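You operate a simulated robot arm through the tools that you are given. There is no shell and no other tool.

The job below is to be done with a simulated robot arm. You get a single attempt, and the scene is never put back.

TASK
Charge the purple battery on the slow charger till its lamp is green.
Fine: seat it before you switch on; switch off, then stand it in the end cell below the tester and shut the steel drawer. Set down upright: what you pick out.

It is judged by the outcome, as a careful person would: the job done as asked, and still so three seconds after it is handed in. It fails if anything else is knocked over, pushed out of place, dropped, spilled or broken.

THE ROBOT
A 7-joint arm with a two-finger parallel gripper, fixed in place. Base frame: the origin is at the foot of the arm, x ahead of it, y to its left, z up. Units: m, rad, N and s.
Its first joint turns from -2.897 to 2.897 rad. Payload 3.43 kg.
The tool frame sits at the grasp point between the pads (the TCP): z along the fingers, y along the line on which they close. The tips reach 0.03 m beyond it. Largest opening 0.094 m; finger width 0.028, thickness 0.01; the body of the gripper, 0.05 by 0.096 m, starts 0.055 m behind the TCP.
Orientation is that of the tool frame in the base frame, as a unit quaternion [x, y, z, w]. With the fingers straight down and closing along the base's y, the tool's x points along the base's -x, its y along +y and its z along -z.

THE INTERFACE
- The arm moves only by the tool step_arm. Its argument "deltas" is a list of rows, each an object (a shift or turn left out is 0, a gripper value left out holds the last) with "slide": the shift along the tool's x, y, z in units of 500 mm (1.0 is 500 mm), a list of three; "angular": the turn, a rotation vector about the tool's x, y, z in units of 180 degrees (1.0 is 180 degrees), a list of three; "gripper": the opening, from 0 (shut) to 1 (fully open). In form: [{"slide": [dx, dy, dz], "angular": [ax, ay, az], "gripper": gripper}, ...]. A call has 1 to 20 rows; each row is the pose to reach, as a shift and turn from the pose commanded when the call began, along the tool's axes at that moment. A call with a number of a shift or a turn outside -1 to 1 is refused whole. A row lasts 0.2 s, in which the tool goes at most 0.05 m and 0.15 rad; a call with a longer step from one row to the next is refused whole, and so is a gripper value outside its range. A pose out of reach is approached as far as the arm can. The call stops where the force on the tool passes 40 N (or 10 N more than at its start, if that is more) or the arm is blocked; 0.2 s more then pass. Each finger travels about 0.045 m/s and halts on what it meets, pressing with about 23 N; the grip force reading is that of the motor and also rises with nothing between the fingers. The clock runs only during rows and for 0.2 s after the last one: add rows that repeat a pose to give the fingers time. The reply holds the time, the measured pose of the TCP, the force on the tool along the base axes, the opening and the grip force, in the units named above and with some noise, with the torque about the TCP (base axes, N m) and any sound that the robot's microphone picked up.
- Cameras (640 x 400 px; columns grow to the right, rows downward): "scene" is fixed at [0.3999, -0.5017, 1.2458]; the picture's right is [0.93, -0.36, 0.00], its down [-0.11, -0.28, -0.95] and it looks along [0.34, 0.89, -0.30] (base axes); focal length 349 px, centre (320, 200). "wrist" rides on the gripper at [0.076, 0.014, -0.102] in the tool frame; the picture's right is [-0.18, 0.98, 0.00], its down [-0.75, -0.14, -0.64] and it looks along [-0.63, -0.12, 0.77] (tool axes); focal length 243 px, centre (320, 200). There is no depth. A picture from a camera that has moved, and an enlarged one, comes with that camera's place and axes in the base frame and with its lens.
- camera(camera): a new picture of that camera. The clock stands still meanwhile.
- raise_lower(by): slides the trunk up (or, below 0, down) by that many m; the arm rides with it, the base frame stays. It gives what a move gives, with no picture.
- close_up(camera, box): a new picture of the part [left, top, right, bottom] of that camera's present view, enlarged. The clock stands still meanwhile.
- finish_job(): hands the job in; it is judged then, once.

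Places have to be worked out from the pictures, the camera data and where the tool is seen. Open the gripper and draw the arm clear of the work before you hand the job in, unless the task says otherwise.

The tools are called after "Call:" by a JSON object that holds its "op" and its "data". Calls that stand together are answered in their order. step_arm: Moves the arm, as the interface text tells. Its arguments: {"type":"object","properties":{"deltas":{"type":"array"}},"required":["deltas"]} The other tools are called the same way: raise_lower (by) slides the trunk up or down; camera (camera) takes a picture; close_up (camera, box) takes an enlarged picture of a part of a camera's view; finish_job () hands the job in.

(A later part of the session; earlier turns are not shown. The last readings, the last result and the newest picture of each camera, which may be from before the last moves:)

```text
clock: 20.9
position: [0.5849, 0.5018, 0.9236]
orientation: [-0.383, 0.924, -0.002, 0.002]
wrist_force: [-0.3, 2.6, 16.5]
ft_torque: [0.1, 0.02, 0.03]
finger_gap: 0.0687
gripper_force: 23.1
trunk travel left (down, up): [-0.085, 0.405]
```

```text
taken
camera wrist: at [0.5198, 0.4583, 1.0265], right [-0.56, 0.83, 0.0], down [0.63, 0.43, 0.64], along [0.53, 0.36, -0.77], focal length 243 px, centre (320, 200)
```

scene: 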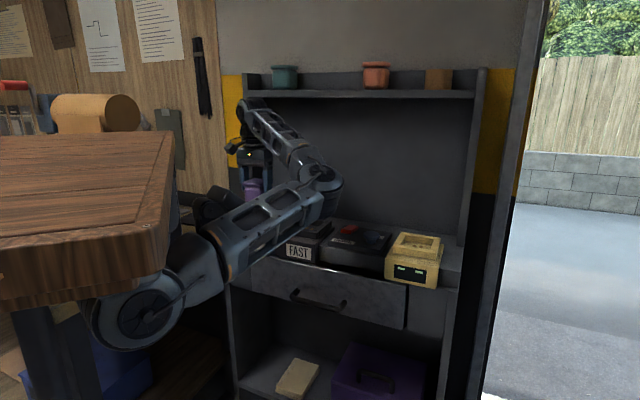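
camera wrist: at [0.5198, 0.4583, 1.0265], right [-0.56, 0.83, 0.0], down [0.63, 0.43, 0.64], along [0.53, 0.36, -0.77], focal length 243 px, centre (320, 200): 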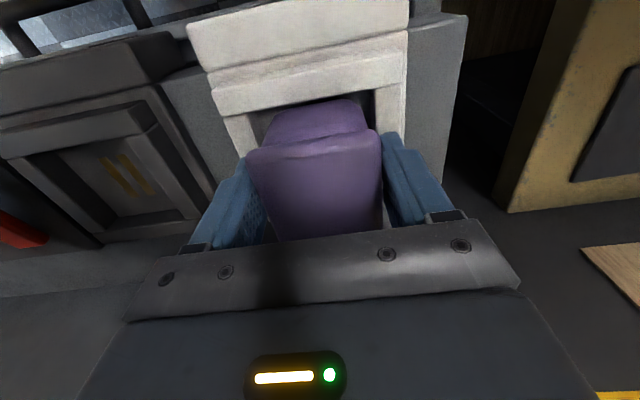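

Contact force of 16 N at z=0.9236, matching the pocket floor height (~0.86 + 0.065). Checking visually.

Call:
{"op": "close_up", "data": {"camera": "wrist", "box": [190, 0, 430, 160]}}

Call:
{"op": "close_up", "data": {"camera": "scene", "box": [190, 130, 350, 270]}}

```text
2.50 times, centred on (310, 80) of wrist
camera zoom: at [0.5198, 0.4583, 1.0265], right [-0.56, 0.83, 0.0], down [0.63, 0.43, 0.64], along [0.53, 0.36, -0.77], focal length 606 px, centre (345, 500)
```

zoom: 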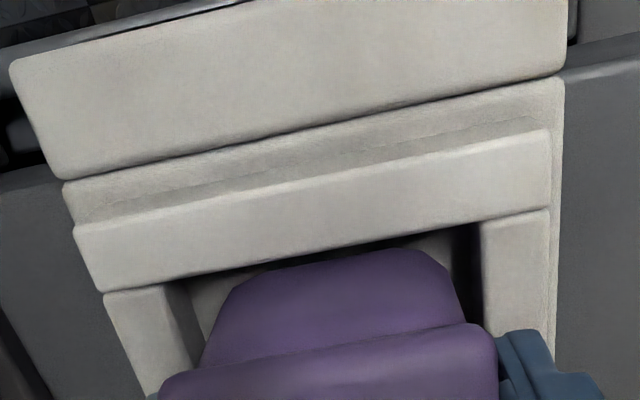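

```text
2.86 times, centred on (270, 200) of scene
camera zoom: at [0.3999, -0.5017, 1.2458], right [0.93, -0.36, 0.0], down [-0.11, -0.28, -0.95], along [0.34, 0.89, -0.3], focal length 998 px, centre (463, 200)
```

zoom: 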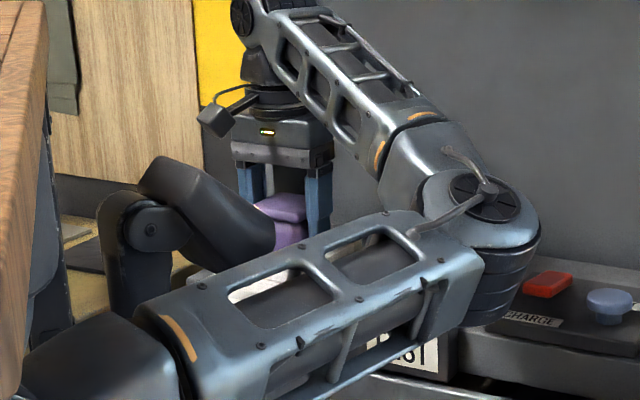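

It rests inside the rim without overlapping it. Relaxing the downward push slightly and opening the gripper.

Call:
{"op": "step_arm", "data": {"deltas": [{"slide": [0, 0, -0.003]}, {"slide": [0, 0, -0.003], "gripper": 0.95}, {"slide": [0, 0, -0.003], "gripper": 0.95}, {"slide": [0, 0, -0.003], "gripper": 0.95}]}}

Call:
{"op": "camera", "data": {"camera": "wrist"}}

```text
clock: 21.9
position: [0.5858, 0.5013, 0.9237]
orientation: [-0.382, 0.924, -0.002, 0.0]
wrist_force: [-0.4, 0.4, 0.4]
ft_torque: [-0.01, 0.03, 0.03]
finger_gap: 0.0897
gripper_force: 0.0
trunk travel left (down, up): [-0.085, 0.405]
```

```text
taken
camera wrist: at [0.5203, 0.4584, 1.0265], right [-0.56, 0.83, 0.0], down [0.63, 0.44, 0.64], along [0.53, 0.36, -0.77], focal length 243 px, centre (320, 200)
```

wrist: 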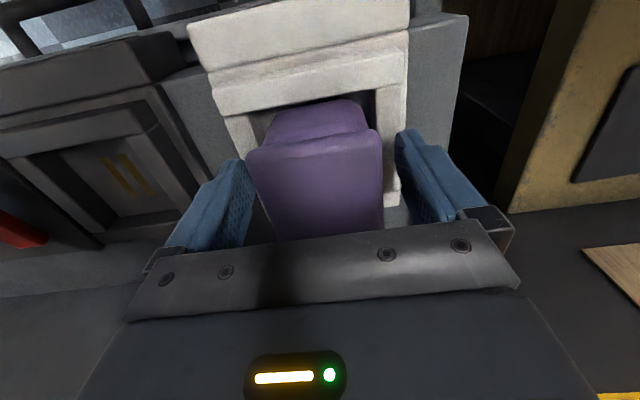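

Released and standing. Raising vertically via the trunk, then viewing the charger with the battery in it.

Call:
{"op": "raise_lower", "data": {"by": 0.15}}

Call:
{"op": "camera", "data": {"camera": "wrist"}}

Call:
{"op": "camera", "data": {"camera": "scene"}}

Call:
{"op": "close_up", "data": {"camera": "scene", "box": [200, 160, 420, 300]}}

```text
clock: 23.6
position: [0.5863, 0.5016, 1.0746]
orientation: [-0.383, 0.924, -0.002, 0.001]
wrist_force: [-0.3, -0.8, -0.2]
ft_torque: [0.0, 0.01, -0.01]
finger_gap: 0.0891
gripper_force: 0.2
trunk travel left (down, up): [-0.235, 0.255]
```

```text
taken
camera wrist: at [0.5202, 0.4585, 1.1765], right [-0.56, 0.83, 0.0], down [0.63, 0.44, 0.64], along [0.53, 0.36, -0.77], focal length 243 px, centre (320, 200)
```

wrist: 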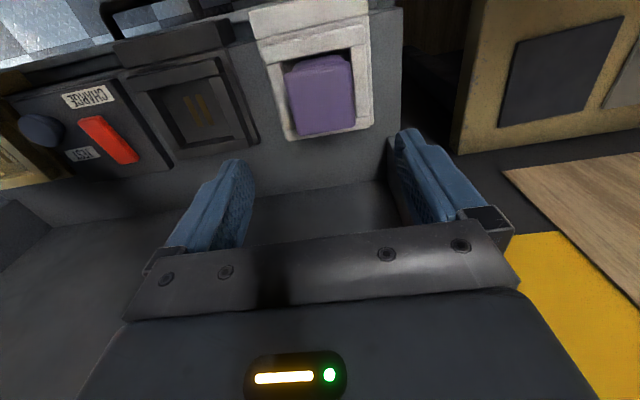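

```text
taken
```

scene: 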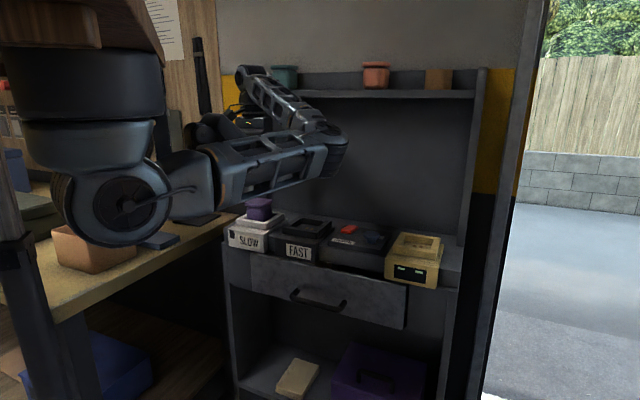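

```text
2.86 times, centred on (310, 230) of scene
camera zoom: at [0.3999, -0.5017, 1.2458], right [0.93, -0.36, 0.0], down [-0.11, -0.28, -0.95], along [0.34, 0.89, -0.3], focal length 998 px, centre (349, 114)
```

zoom: 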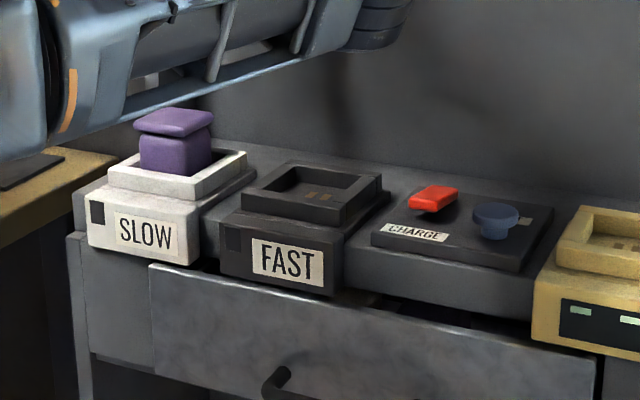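

The battery sits upright in the SLOW pocket. Now a close study of the control box.

Call:
{"op": "close_up", "data": {"camera": "scene", "box": [320, 215, 400, 265]}}

Call:
{"op": "close_up", "data": {"camera": "wrist", "box": [0, 60, 180, 200]}}

Call:
{"op": "close_up", "data": {"camera": "scene", "box": [220, 190, 300, 260]}}

```text
8.00 times, centred on (360, 240) of scene
camera zoom: at [0.3999, -0.5017, 1.2458], right [0.93, -0.36, 0.0], down [-0.11, -0.28, -0.95], along [0.34, 0.89, -0.3], focal length 2794 px, centre (0, -120)
```

zoom: 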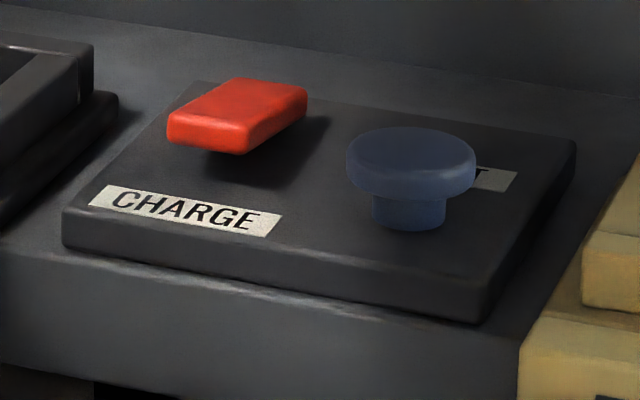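

```text
2.86 times, centred on (90, 130) of wrist
camera zoom: at [0.5202, 0.4585, 1.1765], right [-0.56, 0.83, 0.0], down [0.63, 0.44, 0.64], along [0.53, 0.36, -0.77], focal length 693 px, centre (977, 400)
```

zoom: 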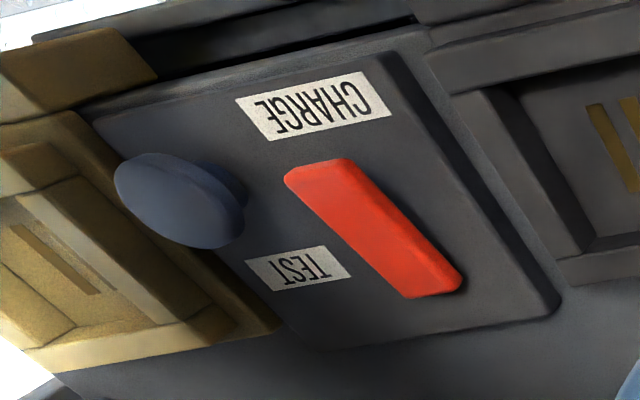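

```text
5.71 times, centred on (260, 225) of scene
camera zoom: at [0.3999, -0.5017, 1.2458], right [0.93, -0.36, 0.0], down [-0.11, -0.28, -0.95], along [0.34, 0.89, -0.3], focal length 1996 px, centre (663, 57)
```

zoom: 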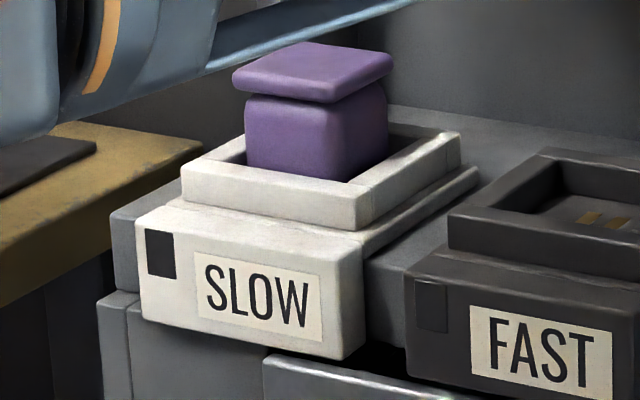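

The red rocker (CHARGE) has its front end raised: front end ≈(0.775,0.289,0.886), back end ≈(0.820,0.335,0.878), pivot n≈0.785. The battery is seated, so I close the fingers and travel at height to above the rocker's front end.

Call:
{"op": "step_arm", "data": {"deltas": [{"slide": [0.004, -0.08, 0], "gripper": 0}, {"slide": [0.008, -0.165, 0], "gripper": 0}, {"slide": [0.012, -0.25, 0], "gripper": 0}, {"slide": [0.016, -0.335, 0], "gripper": 0}, {"slide": [0.02, -0.42, 0], "gripper": 0}, {"slide": [0.024, -0.505, 0], "gripper": 0}, {"slide": [0.0286, -0.568, 0], "gripper": 0}, {"slide": [0.0286, -0.568, 0], "gripper": 0}]}}

Call:
{"op": "camera", "data": {"camera": "wrist"}}

Call:
{"op": "camera", "data": {"camera": "scene"}}

```text
clock: 25.4
position: [0.7728, 0.2914, 1.0771]
orientation: [-0.382, 0.924, -0.002, 0.0]
wrist_force: [-0.8, 1.0, 0.5]
ft_torque: [-0.02, -0.02, 0.01]
finger_gap: 0.0
gripper_force: 23.0
trunk travel left (down, up): [-0.235, 0.255]
```

```text
taken
camera wrist: at [0.7087, 0.2474, 1.1784], right [-0.56, 0.83, 0.0], down [0.63, 0.44, 0.64], along [0.53, 0.36, -0.77], focal length 243 px, centre (320, 200)
```

wrist: 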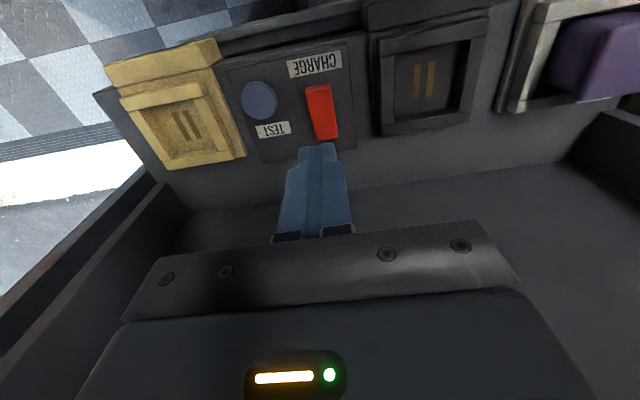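

```text
taken
```

scene: 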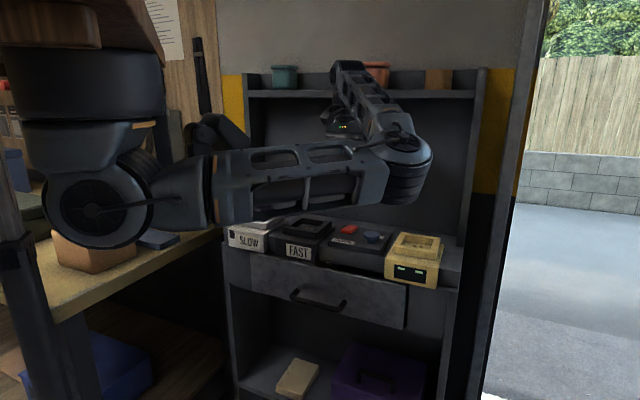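

Zooming on the rocker for precise position relative to the closed fingers.

Call:
{"op": "close_up", "data": {"camera": "wrist", "box": [220, 30, 380, 170]}}

Call:
{"op": "close_up", "data": {"camera": "scene", "box": [220, 200, 400, 270]}}

```text
2.86 times, centred on (300, 100) of wrist
camera zoom: at [0.7087, 0.2474, 1.1784], right [-0.56, 0.83, 0.0], down [0.63, 0.44, 0.64], along [0.53, 0.36, -0.77], focal length 693 px, centre (377, 486)
```

zoom: 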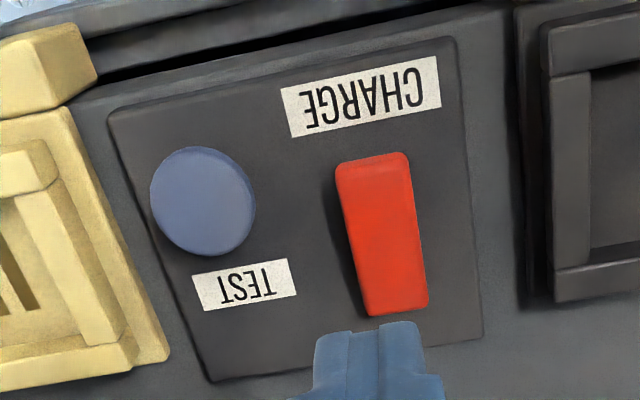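

```text
3.56 times, centred on (310, 235) of scene
camera zoom: at [0.3999, -0.5017, 1.2458], right [0.93, -0.36, 0.0], down [-0.11, -0.28, -0.95], along [0.34, 0.89, -0.3], focal length 1242 px, centre (356, 76)
```

zoom: 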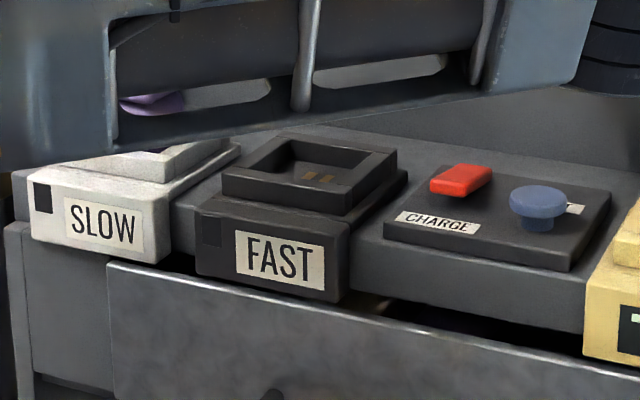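

Rocker confirmed: front end top centre at (0.774,0.290). Aligning and descending to just above it.

Call:
{"op": "step_arm", "data": {"deltas": [{"slide": [-0.011, -0.004, 0.02]}, {"slide": [-0.011, -0.004, 0.1]}, {"slide": [-0.011, -0.004, 0.18]}, {"slide": [-0.011, -0.004, 0.25]}, {"slide": [-0.011, -0.004, 0.284]}, {"slide": [-0.011, -0.004, 0.284]}]}}

Call:
{"op": "close_up", "data": {"camera": "wrist", "box": [220, 30, 420, 205]}}

Call:
{"op": "camera", "data": {"camera": "scene"}}

```text
clock: 26.8
position: [0.7821, 0.2913, 0.9358]
orientation: [-0.382, 0.924, -0.002, -0.001]
wrist_force: [0.0, -0.7, -0.3]
ft_torque: [0.01, 0.04, 0.01]
finger_gap: 0.0
gripper_force: 22.8
trunk travel left (down, up): [-0.235, 0.255]
```

```text
2.29 times, centred on (320, 118) of wrist
camera zoom: at [0.7169, 0.2486, 1.037], right [-0.56, 0.83, 0.0], down [0.63, 0.44, 0.64], along [0.53, 0.36, -0.77], focal length 555 px, centre (320, 389)
```

zoom: 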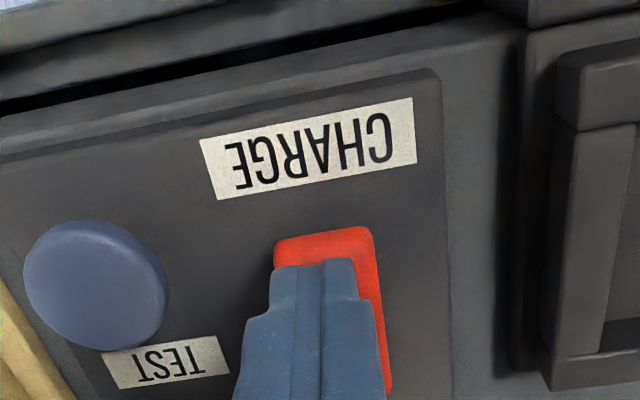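

```text
taken
```

scene: 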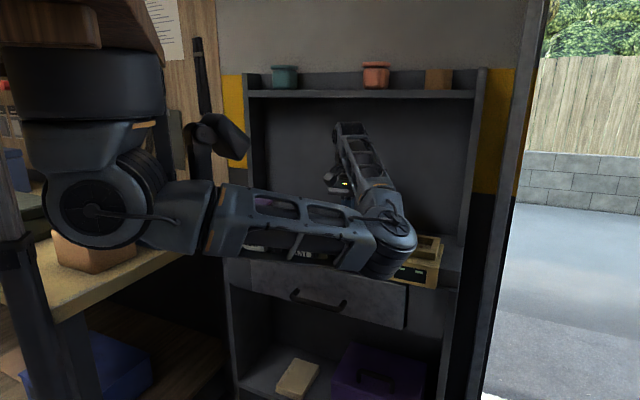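

Fingertips are over the front half of the rocker. Pressing slowly with small steps.

Call:
{"op": "step_arm", "data": {"deltas": [{"slide": [0, 0.004, 0.012]}, {"slide": [0, 0.004, 0.024]}, {"slide": [0, 0.004, 0.034]}, {"slide": [0, 0.004, 0.04]}, {"slide": [0, 0.004, 0.046]}, {"slide": [0, 0.004, 0.052]}, {"slide": [0, 0.004, 0.058]}, {"slide": [0, 0.004, 0.064]}]}}

Call:
{"op": "close_up", "data": {"camera": "wrist", "box": [220, 30, 420, 205]}}

```text
clock: 28.1
position: [0.7798, 0.2947, 0.9154]
orientation: [-0.383, 0.924, -0.001, 0.005]
wrist_force: [-6.4, -3.2, 19.3]
ft_torque: [0.05, 0.01, 0.18]
finger_gap: 0.0
gripper_force: 22.9
trunk travel left (down, up): [-0.235, 0.255]
stopped in row 6: the force on the tool passed its limit at 44 N (the readings are from after the stop); the commanded pose is now the measured one
```

```text
2.29 times, centred on (320, 118) of wrist
camera zoom: at [0.7145, 0.2502, 1.0172], right [-0.57, 0.82, 0.0], down [0.63, 0.43, 0.65], along [0.54, 0.37, -0.76], focal length 555 px, centre (320, 389)
```

zoom: 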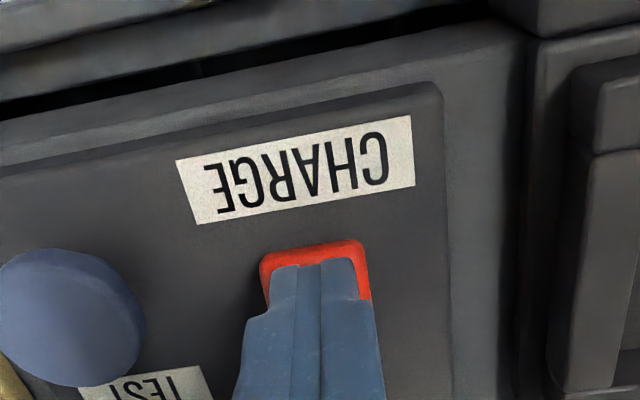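

It stopped at 44 N without a click at tip height ~0.885. Backing up a little to see whether the rocker changed.

Call:
{"op": "step_arm", "data": {"deltas": [{"slide": [0, 0, -0.04]}, {"slide": [0.03, 0, -0.1]}, {"slide": [0.08, 0, -0.18]}, {"slide": [0.12, 0, -0.24]}, {"slide": [0.12, 0, -0.24]}]}}

Call:
{"op": "close_up", "data": {"camera": "wrist", "box": [220, 30, 420, 205]}}

Call:
{"op": "close_up", "data": {"camera": "scene", "box": [220, 200, 400, 270]}}

```text
clock: 29.3
position: [0.7364, 0.2513, 1.0332]
orientation: [-0.382, 0.924, 0.0, 0.003]
wrist_force: [0.0, -0.3, -0.4]
ft_torque: [0.0, 0.01, 0.01]
finger_gap: 0.0
gripper_force: 23.3
trunk travel left (down, up): [-0.235, 0.255]
```

```text
2.29 times, centred on (320, 118) of wrist
camera zoom: at [0.6707, 0.2079, 1.1356], right [-0.57, 0.82, 0.0], down [0.63, 0.43, 0.65], along [0.53, 0.36, -0.76], focal length 555 px, centre (320, 389)
```

zoom: 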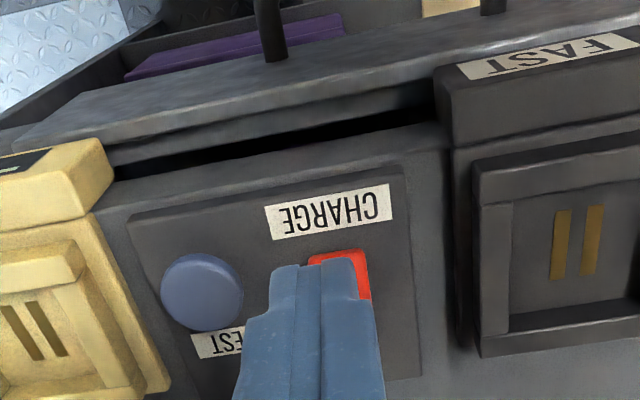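

```text
3.56 times, centred on (310, 235) of scene
camera zoom: at [0.3999, -0.5017, 1.2458], right [0.93, -0.36, 0.0], down [-0.11, -0.28, -0.95], along [0.34, 0.89, -0.3], focal length 1242 px, centre (356, 76)
```

zoom: 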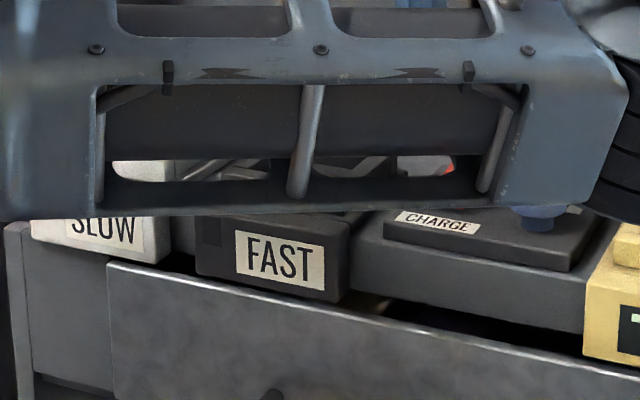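

Raising the trunk so both cameras see the rocker.

Call:
{"op": "raise_lower", "data": {"by": 0.12}}

Call:
{"op": "close_up", "data": {"camera": "scene", "box": [320, 215, 400, 265]}}

Call:
{"op": "close_up", "data": {"camera": "wrist", "box": [200, 10, 400, 160]}}

Call:
{"op": "close_up", "data": {"camera": "scene", "box": [220, 190, 300, 260]}}

```text
clock: 30.8
position: [0.7356, 0.2524, 1.1533]
orientation: [-0.383, 0.924, 0.0, 0.004]
wrist_force: [-0.9, -0.5, -0.4]
ft_torque: [0.03, 0.01, -0.02]
finger_gap: 0.0
gripper_force: 23.0
trunk travel left (down, up): [-0.355, 0.135]
```

```text
8.00 times, centred on (360, 240) of scene
camera zoom: at [0.3999, -0.5017, 1.2458], right [0.93, -0.36, 0.0], down [-0.11, -0.28, -0.95], along [0.34, 0.89, -0.3], focal length 2794 px, centre (0, -120)
```

zoom: 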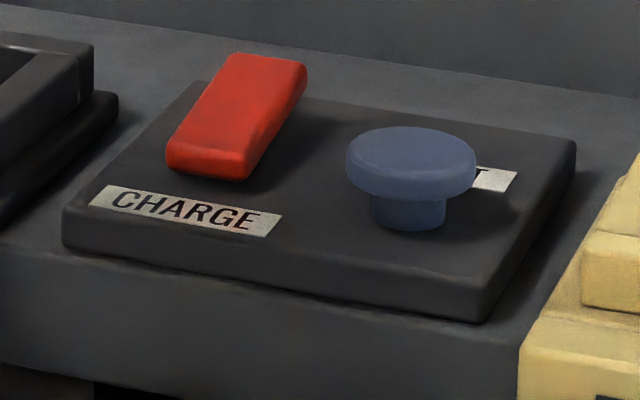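

```text
2.67 times, centred on (300, 85) of wrist
camera zoom: at [0.6709, 0.208, 1.2553], right [-0.57, 0.82, 0.0], down [0.63, 0.43, 0.65], along [0.53, 0.36, -0.76], focal length 647 px, centre (373, 507)
```

zoom: 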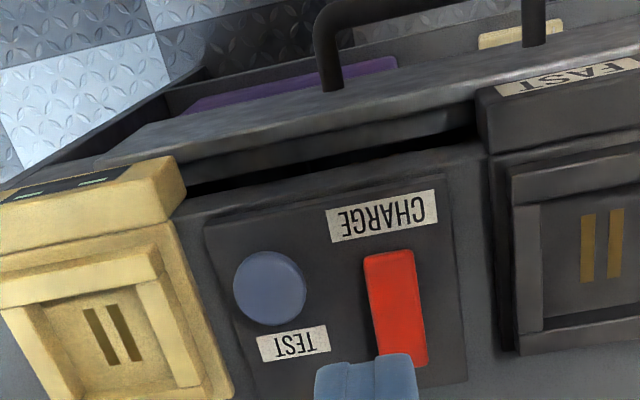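

```text
5.71 times, centred on (260, 225) of scene
camera zoom: at [0.3999, -0.5017, 1.2458], right [0.93, -0.36, 0.0], down [-0.11, -0.28, -0.95], along [0.34, 0.89, -0.3], focal length 1996 px, centre (663, 57)
```

zoom: 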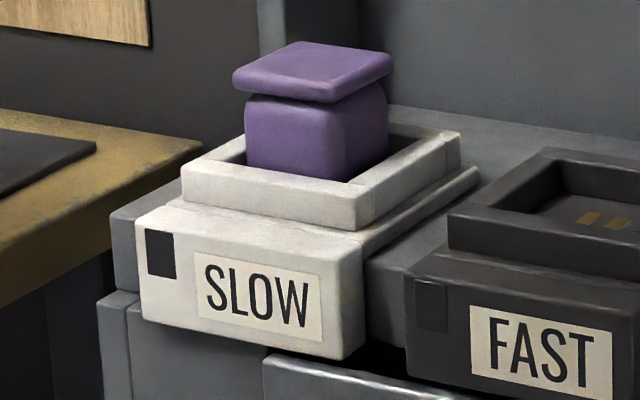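

The rocker flipped (front now down), so CHARGE is on; the lamp is still dark. I wait while watching the lamp.

Call:
{"op": "step_arm", "data": {"deltas": [{"gripper": 0}, {"gripper": 0}, {"gripper": 0}, {"gripper": 0}, {"gripper": 0}, {"gripper": 0}, {"gripper": 0}, {"gripper": 0}, {"gripper": 0}, {"gripper": 0}]}}

Call:
{"op": "close_up", "data": {"camera": "scene", "box": [220, 190, 300, 260]}}

Call:
{"op": "camera", "data": {"camera": "scene"}}

```text
clock: 33.0
position: [0.7352, 0.2513, 1.1527]
orientation: [-0.383, 0.924, -0.001, 0.003]
wrist_force: [0.4, -0.6, -1.3]
ft_torque: [0.01, 0.0, -0.01]
finger_gap: 0.0001
gripper_force: 22.5
trunk travel left (down, up): [-0.355, 0.135]
```

```text
5.71 times, centred on (260, 225) of scene
camera zoom: at [0.3999, -0.5017, 1.2458], right [0.93, -0.36, 0.0], down [-0.11, -0.28, -0.95], along [0.34, 0.89, -0.3], focal length 1996 px, centre (663, 57)
```

zoom: 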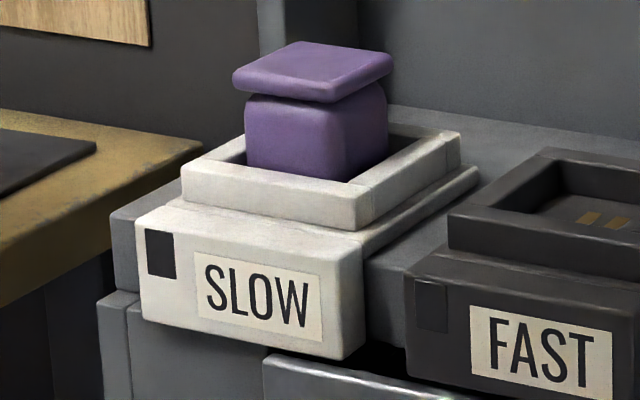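

```text
taken
```

scene: 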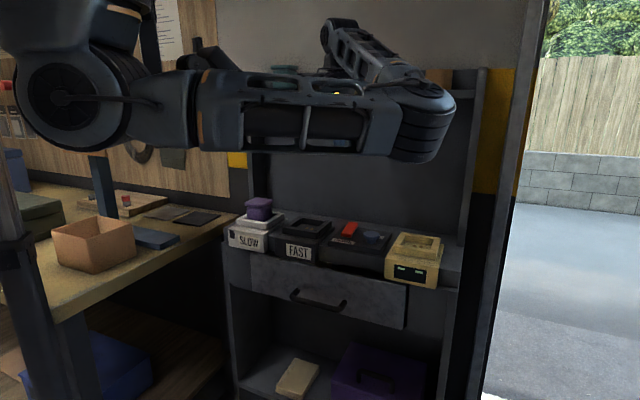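

Lamp still dark—probably it lights only when done. While waiting, I tilt the tool 25° (fingers pointing forward-down) so that later I can press the rocker's back end without the wrist nearing the shelf.

Call:
{"op": "step_arm", "data": {"deltas": [{"angular": [0, -0.035, 0]}, {"angular": [0, -0.07, 0]}, {"angular": [0, -0.105, 0]}, {"angular": [0, -0.139, 0]}, {"angular": [0, -0.139, 0]}, {"angular": [0, -0.139, 0]}, {"angular": [0, -0.139, 0]}, {"angular": [0, -0.139, 0]}, {"angular": [0, -0.139, 0]}, {"angular": [0, -0.139, 0]}, {"angular": [0, -0.139, 0]}, {"angular": [0, -0.139, 0]}]}}

Call:
{"op": "camera", "data": {"camera": "scene"}}

Call:
{"op": "close_up", "data": {"camera": "scene", "box": [220, 190, 300, 260]}}

Call:
{"op": "camera", "data": {"camera": "wrist"}}

```text
clock: 35.6
position: [0.7362, 0.2521, 1.1547]
orientation: [-0.373, 0.901, 0.083, 0.203]
wrist_force: [0.4, -0.2, -0.2]
ft_torque: [0.01, -0.02, -0.02]
finger_gap: 0.0002
gripper_force: 23.0
trunk travel left (down, up): [-0.355, 0.135]
```

```text
taken
```

scene: 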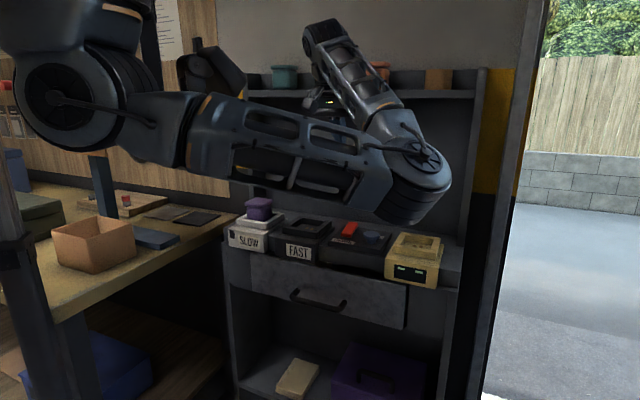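

```text
5.71 times, centred on (260, 225) of scene
camera zoom: at [0.3999, -0.5017, 1.2458], right [0.93, -0.36, 0.0], down [-0.11, -0.28, -0.95], along [0.34, 0.89, -0.3], focal length 1996 px, centre (663, 57)
```

zoom: 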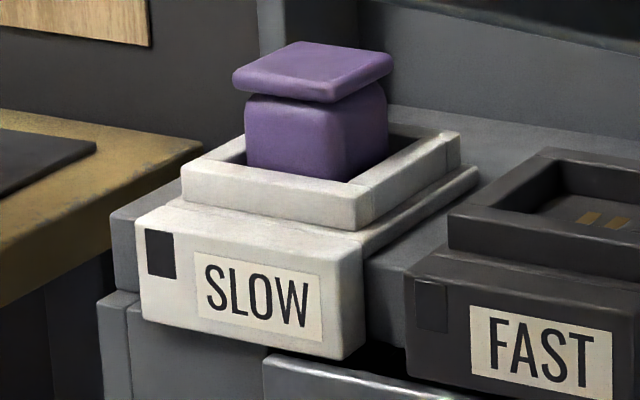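

```text
taken
camera wrist: at [0.6457, 0.1825, 1.2139], right [-0.58, 0.81, 0.07], down [0.38, 0.19, 0.9], along [0.72, 0.55, -0.42], focal length 243 px, centre (320, 200)
```

wrist: 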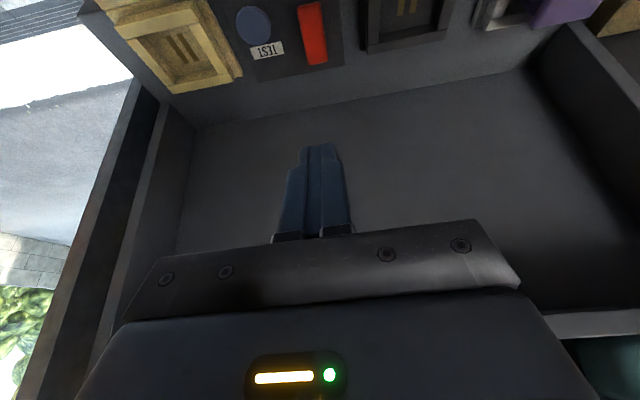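

Still dark at ~7 s. It is the slow charger, so I keep waiting and checking.

Call:
{"op": "step_arm", "data": {"deltas": [{"gripper": 0}, {"gripper": 0}, {"gripper": 0}, {"gripper": 0}, {"gripper": 0}, {"gripper": 0}, {"gripper": 0}, {"gripper": 0}, {"gripper": 0}, {"gripper": 0}, {"gripper": 0}, {"gripper": 0}, {"gripper": 0}, {"gripper": 0}, {"gripper": 0}]}}

Call:
{"op": "close_up", "data": {"camera": "scene", "box": [210, 190, 410, 290]}}

```text
clock: 38.8
position: [0.7358, 0.2514, 1.153]
orientation: [-0.375, 0.901, 0.083, 0.202]
wrist_force: [0.5, 0.6, -0.4]
ft_torque: [0.05, 0.0, 0.05]
finger_gap: 0.0001
gripper_force: 23.1
trunk travel left (down, up): [-0.355, 0.135]
```

```text
3.20 times, centred on (310, 240) of scene
camera zoom: at [0.3999, -0.5017, 1.2458], right [0.93, -0.36, 0.0], down [-0.11, -0.28, -0.95], along [0.34, 0.89, -0.3], focal length 1118 px, centre (352, 72)
```

zoom: 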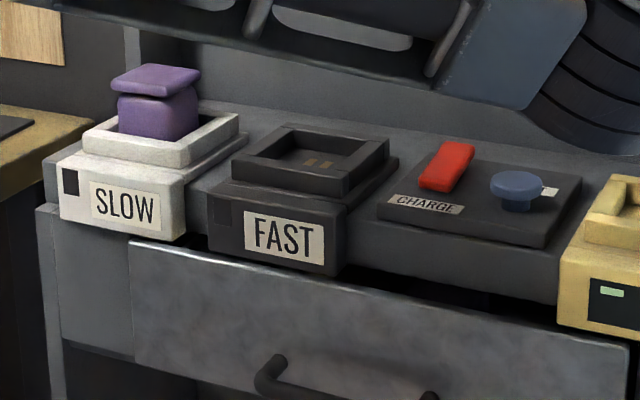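

Battery height calculation says it is on the pocket floor, so this is just slow. Continue waiting.

Call:
{"op": "step_arm", "data": {"deltas": [{"gripper": 0}, {"gripper": 0}, {"gripper": 0}, {"gripper": 0}, {"gripper": 0}, {"gripper": 0}, {"gripper": 0}, {"gripper": 0}, {"gripper": 0}, {"gripper": 0}, {"gripper": 0}, {"gripper": 0}, {"gripper": 0}, {"gripper": 0}, {"gripper": 0}, {"gripper": 0}, {"gripper": 0}, {"gripper": 0}, {"gripper": 0}, {"gripper": 0}]}}

Call:
{"op": "close_up", "data": {"camera": "scene", "box": [210, 190, 410, 290]}}

```text
clock: 43.0
position: [0.7367, 0.2516, 1.1548]
orientation: [-0.373, 0.901, 0.083, 0.203]
wrist_force: [-0.9, -0.2, 0.3]
ft_torque: [0.03, -0.03, 0.0]
finger_gap: 0.0001
gripper_force: 23.1
trunk travel left (down, up): [-0.355, 0.135]
```

```text
3.20 times, centred on (310, 240) of scene
camera zoom: at [0.3999, -0.5017, 1.2458], right [0.93, -0.36, 0.0], down [-0.11, -0.28, -0.95], along [0.34, 0.89, -0.3], focal length 1118 px, centre (352, 72)
```

zoom: 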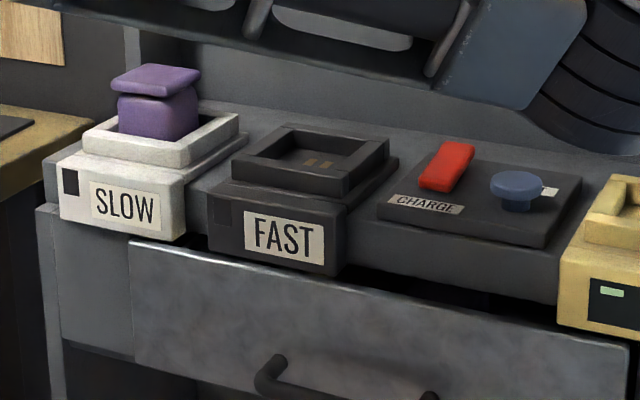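

Waiting further, with checks.

Call:
{"op": "step_arm", "data": {"deltas": [{"gripper": 0}, {"gripper": 0}, {"gripper": 0}, {"gripper": 0}, {"gripper": 0}, {"gripper": 0}, {"gripper": 0}, {"gripper": 0}, {"gripper": 0}, {"gripper": 0}, {"gripper": 0}, {"gripper": 0}, {"gripper": 0}, {"gripper": 0}, {"gripper": 0}, {"gripper": 0}, {"gripper": 0}, {"gripper": 0}, {"gripper": 0}, {"gripper": 0}]}}

Call:
{"op": "close_up", "data": {"camera": "scene", "box": [220, 190, 300, 260]}}

Call:
{"op": "camera", "data": {"camera": "scene"}}

```text
clock: 47.2
position: [0.7362, 0.251, 1.1533]
orientation: [-0.374, 0.901, 0.082, 0.202]
wrist_force: [0.2, 0.0, -0.3]
ft_torque: [0.0, 0.04, -0.04]
finger_gap: 0.0
gripper_force: 23.1
trunk travel left (down, up): [-0.355, 0.135]
```

```text
5.71 times, centred on (260, 225) of scene
camera zoom: at [0.3999, -0.5017, 1.2458], right [0.93, -0.36, 0.0], down [-0.11, -0.28, -0.95], along [0.34, 0.89, -0.3], focal length 1996 px, centre (663, 57)
```

zoom: 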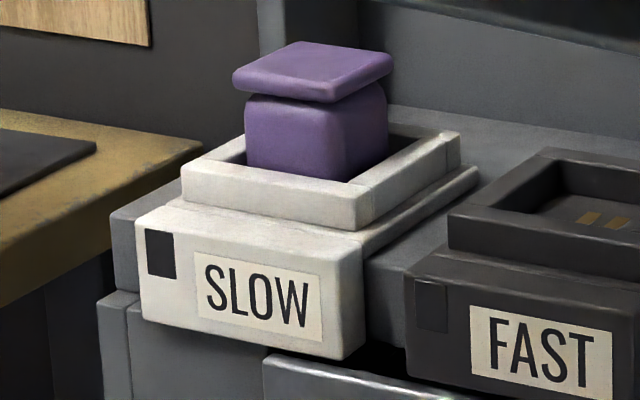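

```text
taken
```

scene: 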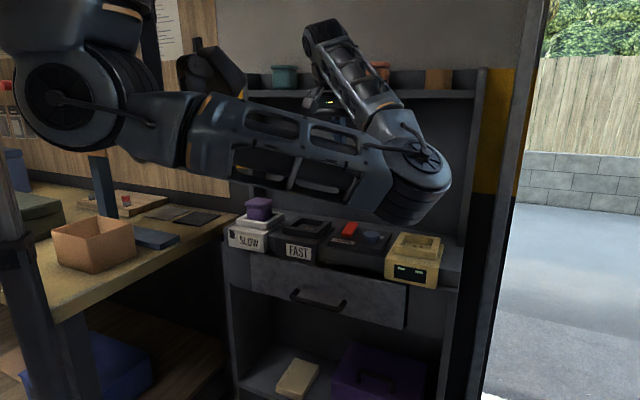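

Dark after 19 s of charging. I'll use the waiting time to look at the battery's seat from above with the wrist camera.

Call:
{"op": "step_arm", "data": {"deltas": [{"slide": [0, 0.09, 0]}, {"slide": [0, 0.18, 0]}, {"slide": [0, 0.27, 0]}, {"slide": [0, 0.36, 0]}, {"slide": [0, 0.44, 0], "angular": [0, 0.03, 0]}, {"slide": [0, 0.44, 0], "angular": [0, 0.07, 0]}, {"slide": [0, 0.44, 0], "angular": [0, 0.1, 0]}, {"slide": [0, 0.44, 0], "angular": [0, 0.139, 0]}, {"slide": [0, 0.44, 0], "angular": [0, 0.139, 0]}]}}

Call:
{"op": "camera", "data": {"camera": "wrist"}}

Call:
{"op": "camera", "data": {"camera": "scene"}}

```text
clock: 49.2
position: [0.5794, 0.4065, 1.1518]
orientation: [-0.382, 0.924, -0.001, 0.002]
wrist_force: [0.3, -0.2, 0.7]
ft_torque: [0.0, -0.03, 0.01]
finger_gap: 0.0001
gripper_force: 22.5
trunk travel left (down, up): [-0.355, 0.135]
```

```text
taken
camera wrist: at [0.5149, 0.3635, 1.2548], right [-0.57, 0.82, 0.0], down [0.63, 0.43, 0.65], along [0.53, 0.36, -0.76], focal length 243 px, centre (320, 200)
```

wrist: 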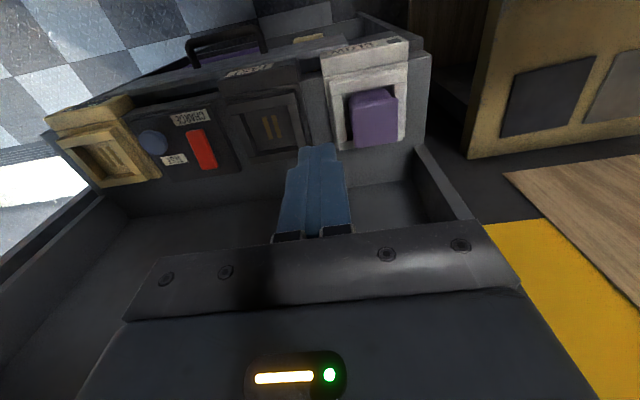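

```text
taken
```

scene: 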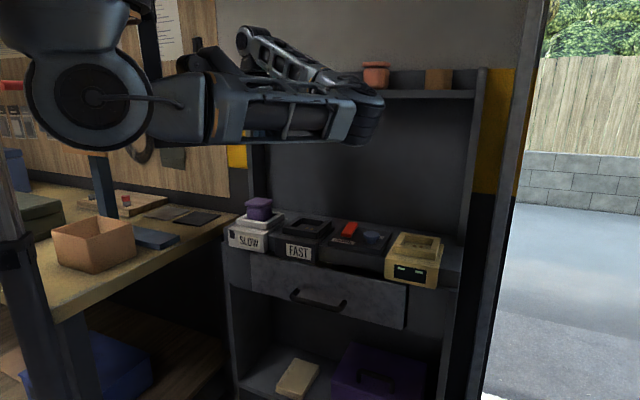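

Call:
{"op": "close_up", "data": {"camera": "wrist", "box": [310, 30, 430, 160]}}

Call:
{"op": "close_up", "data": {"camera": "scene", "box": [220, 190, 300, 260]}}

```text
3.08 times, centred on (370, 95) of wrist
camera zoom: at [0.5149, 0.3635, 1.2548], right [-0.57, 0.82, 0.0], down [0.63, 0.43, 0.65], along [0.53, 0.36, -0.76], focal length 746 px, centre (166, 523)
```

zoom: 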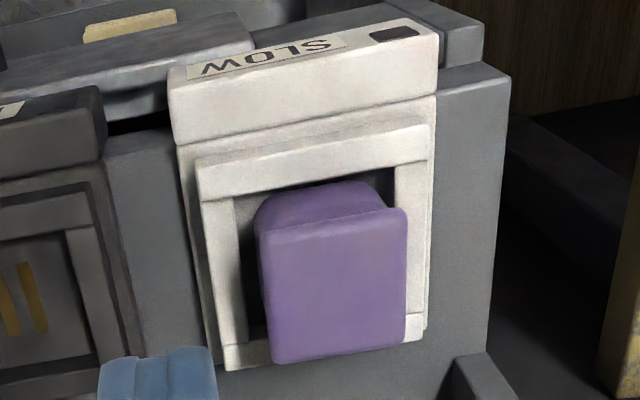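

```text
5.71 times, centred on (260, 225) of scene
camera zoom: at [0.3999, -0.5017, 1.2458], right [0.93, -0.36, 0.0], down [-0.11, -0.28, -0.95], along [0.34, 0.89, -0.3], focal length 1996 px, centre (663, 57)
```

zoom: 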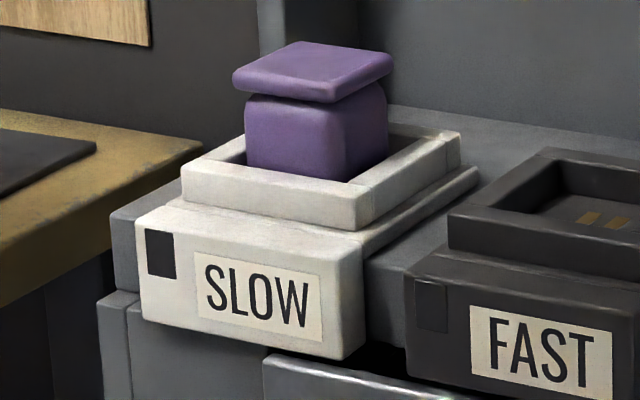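

Battery centre is within 3 mm of pocket centre, on the floor and upright: seated well. Continue waiting for the slow charge.

Call:
{"op": "step_arm", "data": {"deltas": [{"gripper": 0}, {"gripper": 0}, {"gripper": 0}, {"gripper": 0}, {"gripper": 0}, {"gripper": 0}, {"gripper": 0}, {"gripper": 0}, {"gripper": 0}, {"gripper": 0}, {"gripper": 0}, {"gripper": 0}, {"gripper": 0}, {"gripper": 0}, {"gripper": 0}, {"gripper": 0}, {"gripper": 0}, {"gripper": 0}, {"gripper": 0}, {"gripper": 0}]}}

Call:
{"op": "close_up", "data": {"camera": "scene", "box": [210, 190, 460, 330]}}

```text
clock: 53.4
position: [0.5807, 0.4074, 1.1527]
orientation: [-0.383, 0.924, -0.001, 0.004]
wrist_force: [-0.2, 0.1, 1.0]
ft_torque: [0.0, 0.01, -0.01]
finger_gap: 0.0001
gripper_force: 22.9
trunk travel left (down, up): [-0.355, 0.135]
```

```text
2.56 times, centred on (335, 260) of scene
camera zoom: at [0.3999, -0.5017, 1.2458], right [0.93, -0.36, 0.0], down [-0.11, -0.28, -0.95], along [0.34, 0.89, -0.3], focal length 894 px, centre (282, 46)
```

zoom: 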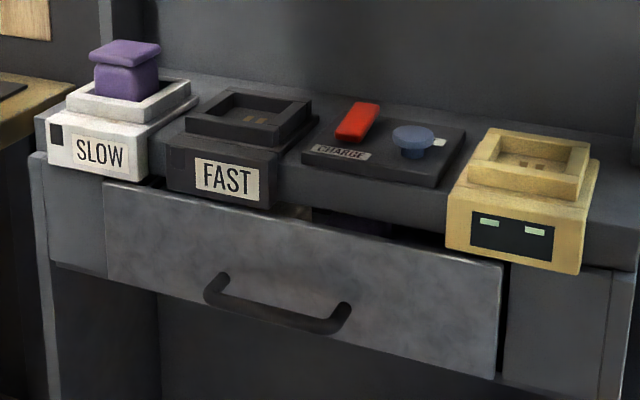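

Still dark at ~25 s. While it charges I'll work out the drawer's handle and gap geometry.

Call:
{"op": "close_up", "data": {"camera": "wrist", "box": [130, 0, 380, 130]}}

Call:
{"op": "close_up", "data": {"camera": "scene", "box": [280, 250, 420, 340]}}

```text
2.56 times, centred on (255, 65) of wrist
camera zoom: at [0.515, 0.3633, 1.2547], right [-0.57, 0.82, 0.0], down [0.63, 0.43, 0.65], along [0.53, 0.36, -0.76], focal length 621 px, centre (486, 546)
```

zoom: 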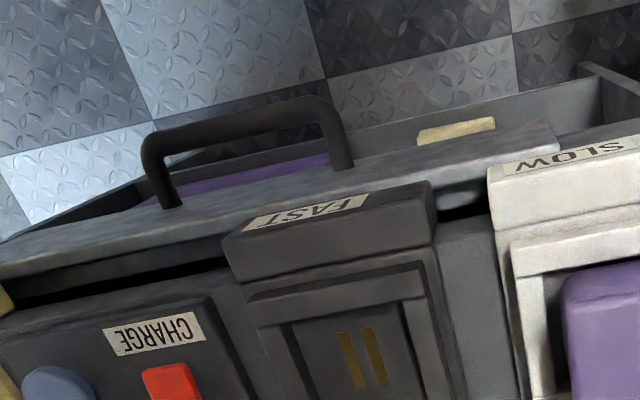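

```text
4.44 times, centred on (350, 295) of scene
camera zoom: at [0.3999, -0.5017, 1.2458], right [0.93, -0.36, 0.0], down [-0.11, -0.28, -0.95], along [0.34, 0.89, -0.3], focal length 1552 px, centre (187, -222)
```

zoom: 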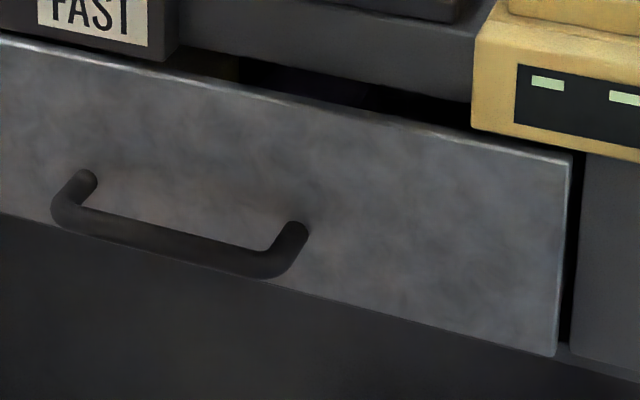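

Handle bar is around n≈0.647,u≈0.298 (x≈0.668,y≈0.247), z≈0.71. During the charge I move above it and turn the gripper 90° so the fingers can straddle the bar.

Call:
{"op": "step_arm", "data": {"deltas": [{"slide": [0.009, -0.032, 0], "angular": [0, 0, 0.042], "gripper": 0.6}, {"slide": [0.018, -0.064, 0], "angular": [0, 0, 0.084]}, {"slide": [0.028, -0.096, 0], "angular": [0, 0, 0.126]}, {"slide": [0.037, -0.128, 0], "angular": [0, 0, 0.168]}, {"slide": [0.046, -0.16, 0], "angular": [0, 0, 0.21]}, {"slide": [0.056, -0.192, 0], "angular": [0, 0, 0.252]}, {"slide": [0.065, -0.224, 0], "angular": [0, 0, 0.294]}, {"slide": [0.074, -0.256, 0], "angular": [0, 0, 0.336]}, {"slide": [0.083, -0.288, 0], "angular": [0, 0, 0.378]}, {"slide": [0.093, -0.32, 0], "angular": [0, 0, 0.42]}, {"slide": [0.102, -0.352, 0], "angular": [0, 0, 0.462]}, {"slide": [0.102, -0.352, 0], "angular": [0, 0, 0.5]}, {"slide": [0.102, -0.352, 0], "angular": [0, 0, 0.5]}]}}

Call:
{"op": "camera", "data": {"camera": "wrist"}}

Call:
{"op": "camera", "data": {"camera": "scene"}}

Call:
{"op": "close_up", "data": {"camera": "scene", "box": [220, 190, 300, 260]}}

```text
clock: 56.2
position: [0.6698, 0.2449, 1.1527]
orientation: [0.383, 0.924, 0.002, 0.003]
wrist_force: [-0.1, -0.2, 0.4]
ft_torque: [-0.03, 0.03, 0.01]
finger_gap: 0.0566
gripper_force: 0.1
trunk travel left (down, up): [-0.355, 0.135]
```

```text
taken
camera wrist: at [0.6244, 0.3101, 1.255], right [0.83, 0.56, 0.01], down [0.43, -0.63, 0.64], along [0.37, -0.53, -0.76], focal length 243 px, centre (320, 200)
```

wrist: 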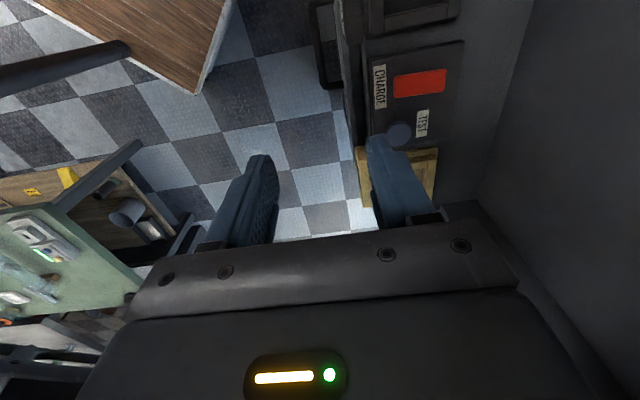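

```text
taken
```

scene: 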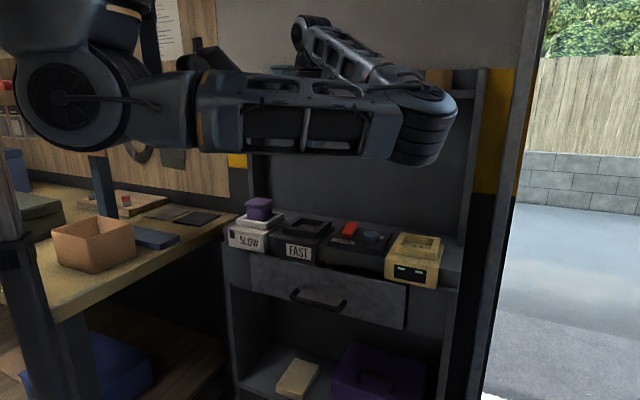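

```text
5.71 times, centred on (260, 225) of scene
camera zoom: at [0.3999, -0.5017, 1.2458], right [0.93, -0.36, 0.0], down [-0.11, -0.28, -0.95], along [0.34, 0.89, -0.3], focal length 1996 px, centre (663, 57)
```

zoom: 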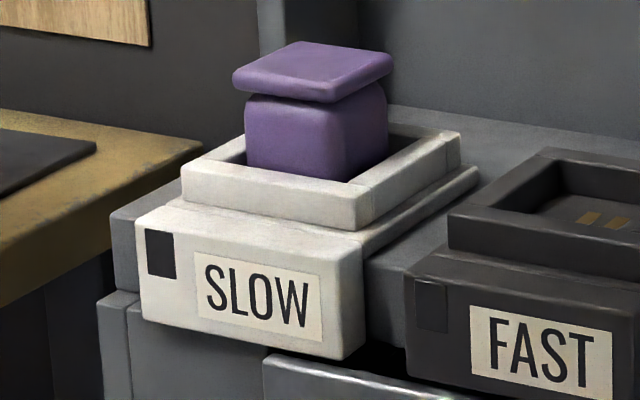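

Zooming on the handle from above for its precise location.

Call:
{"op": "close_up", "data": {"camera": "wrist", "box": [280, 0, 440, 160]}}

```text
2.50 times, centred on (360, 80) of wrist
camera zoom: at [0.6244, 0.3101, 1.255], right [0.83, 0.56, 0.01], down [0.43, -0.63, 0.64], along [0.37, -0.53, -0.76], focal length 606 px, centre (220, 500)
```

zoom: 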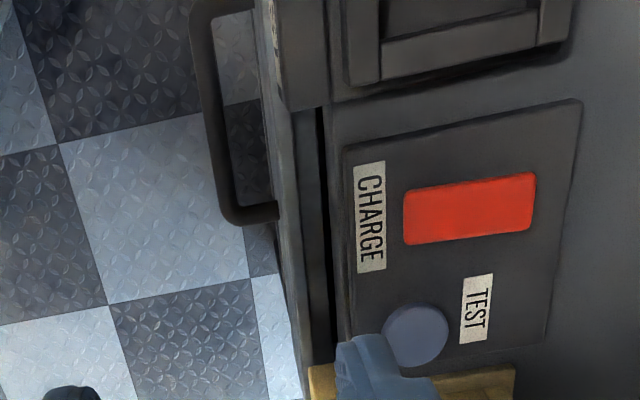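

Bar at n≈0.643, z≈0.718, u from 0.23 to 0.37; drawer front face at n≈0.684, top z≈0.80. I'll hook the bar from behind with the rear finger at n_TCP≈0.630 (gap 0.06) so the gripper body stays clear of the drawer top. Descending in front of it first.

Call:
{"op": "step_arm", "data": {"deltas": [{"slide": [0, -0.03, 0.05], "gripper": 0.64}, {"slide": [0, -0.034, 0.13]}, {"slide": [0, -0.034, 0.22]}, {"slide": [0, -0.034, 0.31]}, {"slide": [0, -0.034, 0.4]}, {"slide": [0, -0.034, 0.49]}, {"slide": [0, -0.034, 0.57]}, {"slide": [0, -0.034, 0.64]}, {"slide": [0, -0.034, 0.7]}, {"slide": [0, -0.034, 0.7]}]}}

Call:
{"op": "camera", "data": {"camera": "wrist"}}

Call:
{"op": "camera", "data": {"camera": "scene"}}

```text
clock: 58.4
position: [0.6583, 0.234, 0.8027]
orientation: [0.383, 0.924, 0.002, 0.002]
wrist_force: [0.1, 0.3, -0.4]
ft_torque: [0.02, -0.01, 0.0]
finger_gap: 0.0604
gripper_force: 0.1
trunk travel left (down, up): [-0.355, 0.135]
```

```text
taken
camera wrist: at [0.6129, 0.2994, 0.905], right [0.83, 0.56, 0.01], down [0.43, -0.63, 0.64], along [0.37, -0.53, -0.76], focal length 243 px, centre (320, 200)
```

wrist: 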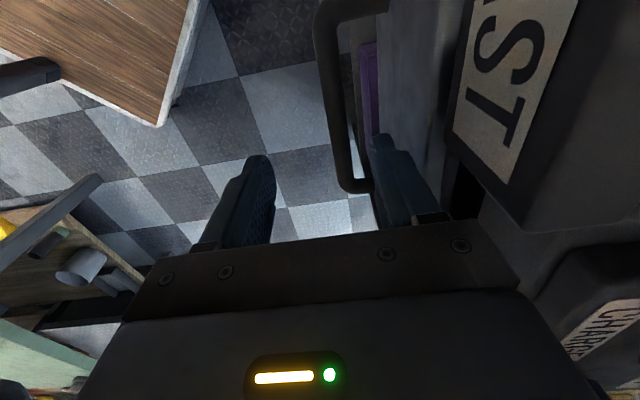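

```text
taken
```

scene: 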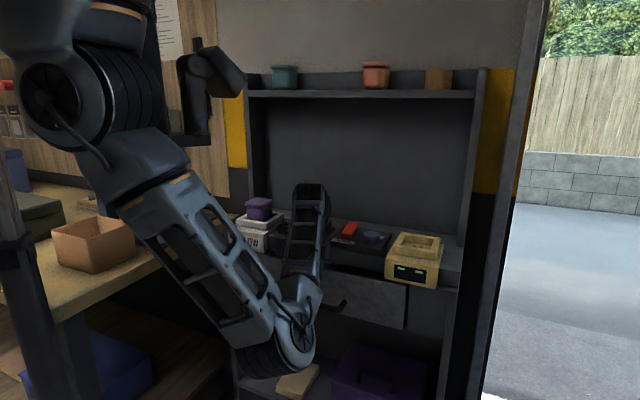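

The bar lies between the fingers with the rear finger just behind it. I widen slightly and descend 7 cm to hook the bar.

Call:
{"op": "step_arm", "data": {"deltas": [{"slide": [0, 0, 0], "gripper": 0.7}, {"slide": [0, 0, 0.04]}, {"slide": [0, 0, 0.08]}, {"slide": [0, 0, 0.11]}, {"slide": [0, 0, 0.136]}, {"slide": [0, 0, 0.136]}]}}

Call:
{"op": "camera", "data": {"camera": "wrist"}}

Call:
{"op": "camera", "data": {"camera": "scene"}}

```text
clock: 59.8
position: [0.6606, 0.2338, 0.7342]
orientation: [0.383, 0.924, 0.002, 0.002]
wrist_force: [0.0, 0.8, -0.4]
ft_torque: [0.02, -0.02, 0.02]
finger_gap: 0.0659
gripper_force: 0.0
trunk travel left (down, up): [-0.355, 0.135]
```

```text
taken
camera wrist: at [0.6151, 0.2984, 0.8369], right [0.82, 0.57, 0.01], down [0.43, -0.63, 0.64], along [0.37, -0.53, -0.76], focal length 243 px, centre (320, 200)
```

wrist: 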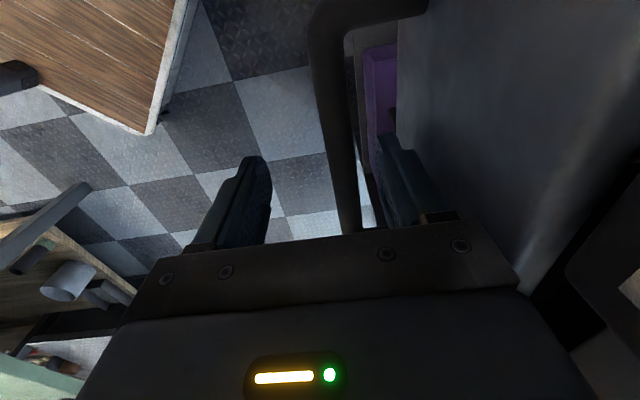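

```text
taken
```

scene: 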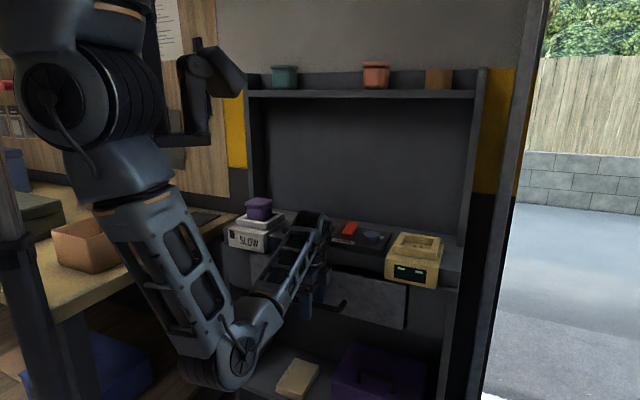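

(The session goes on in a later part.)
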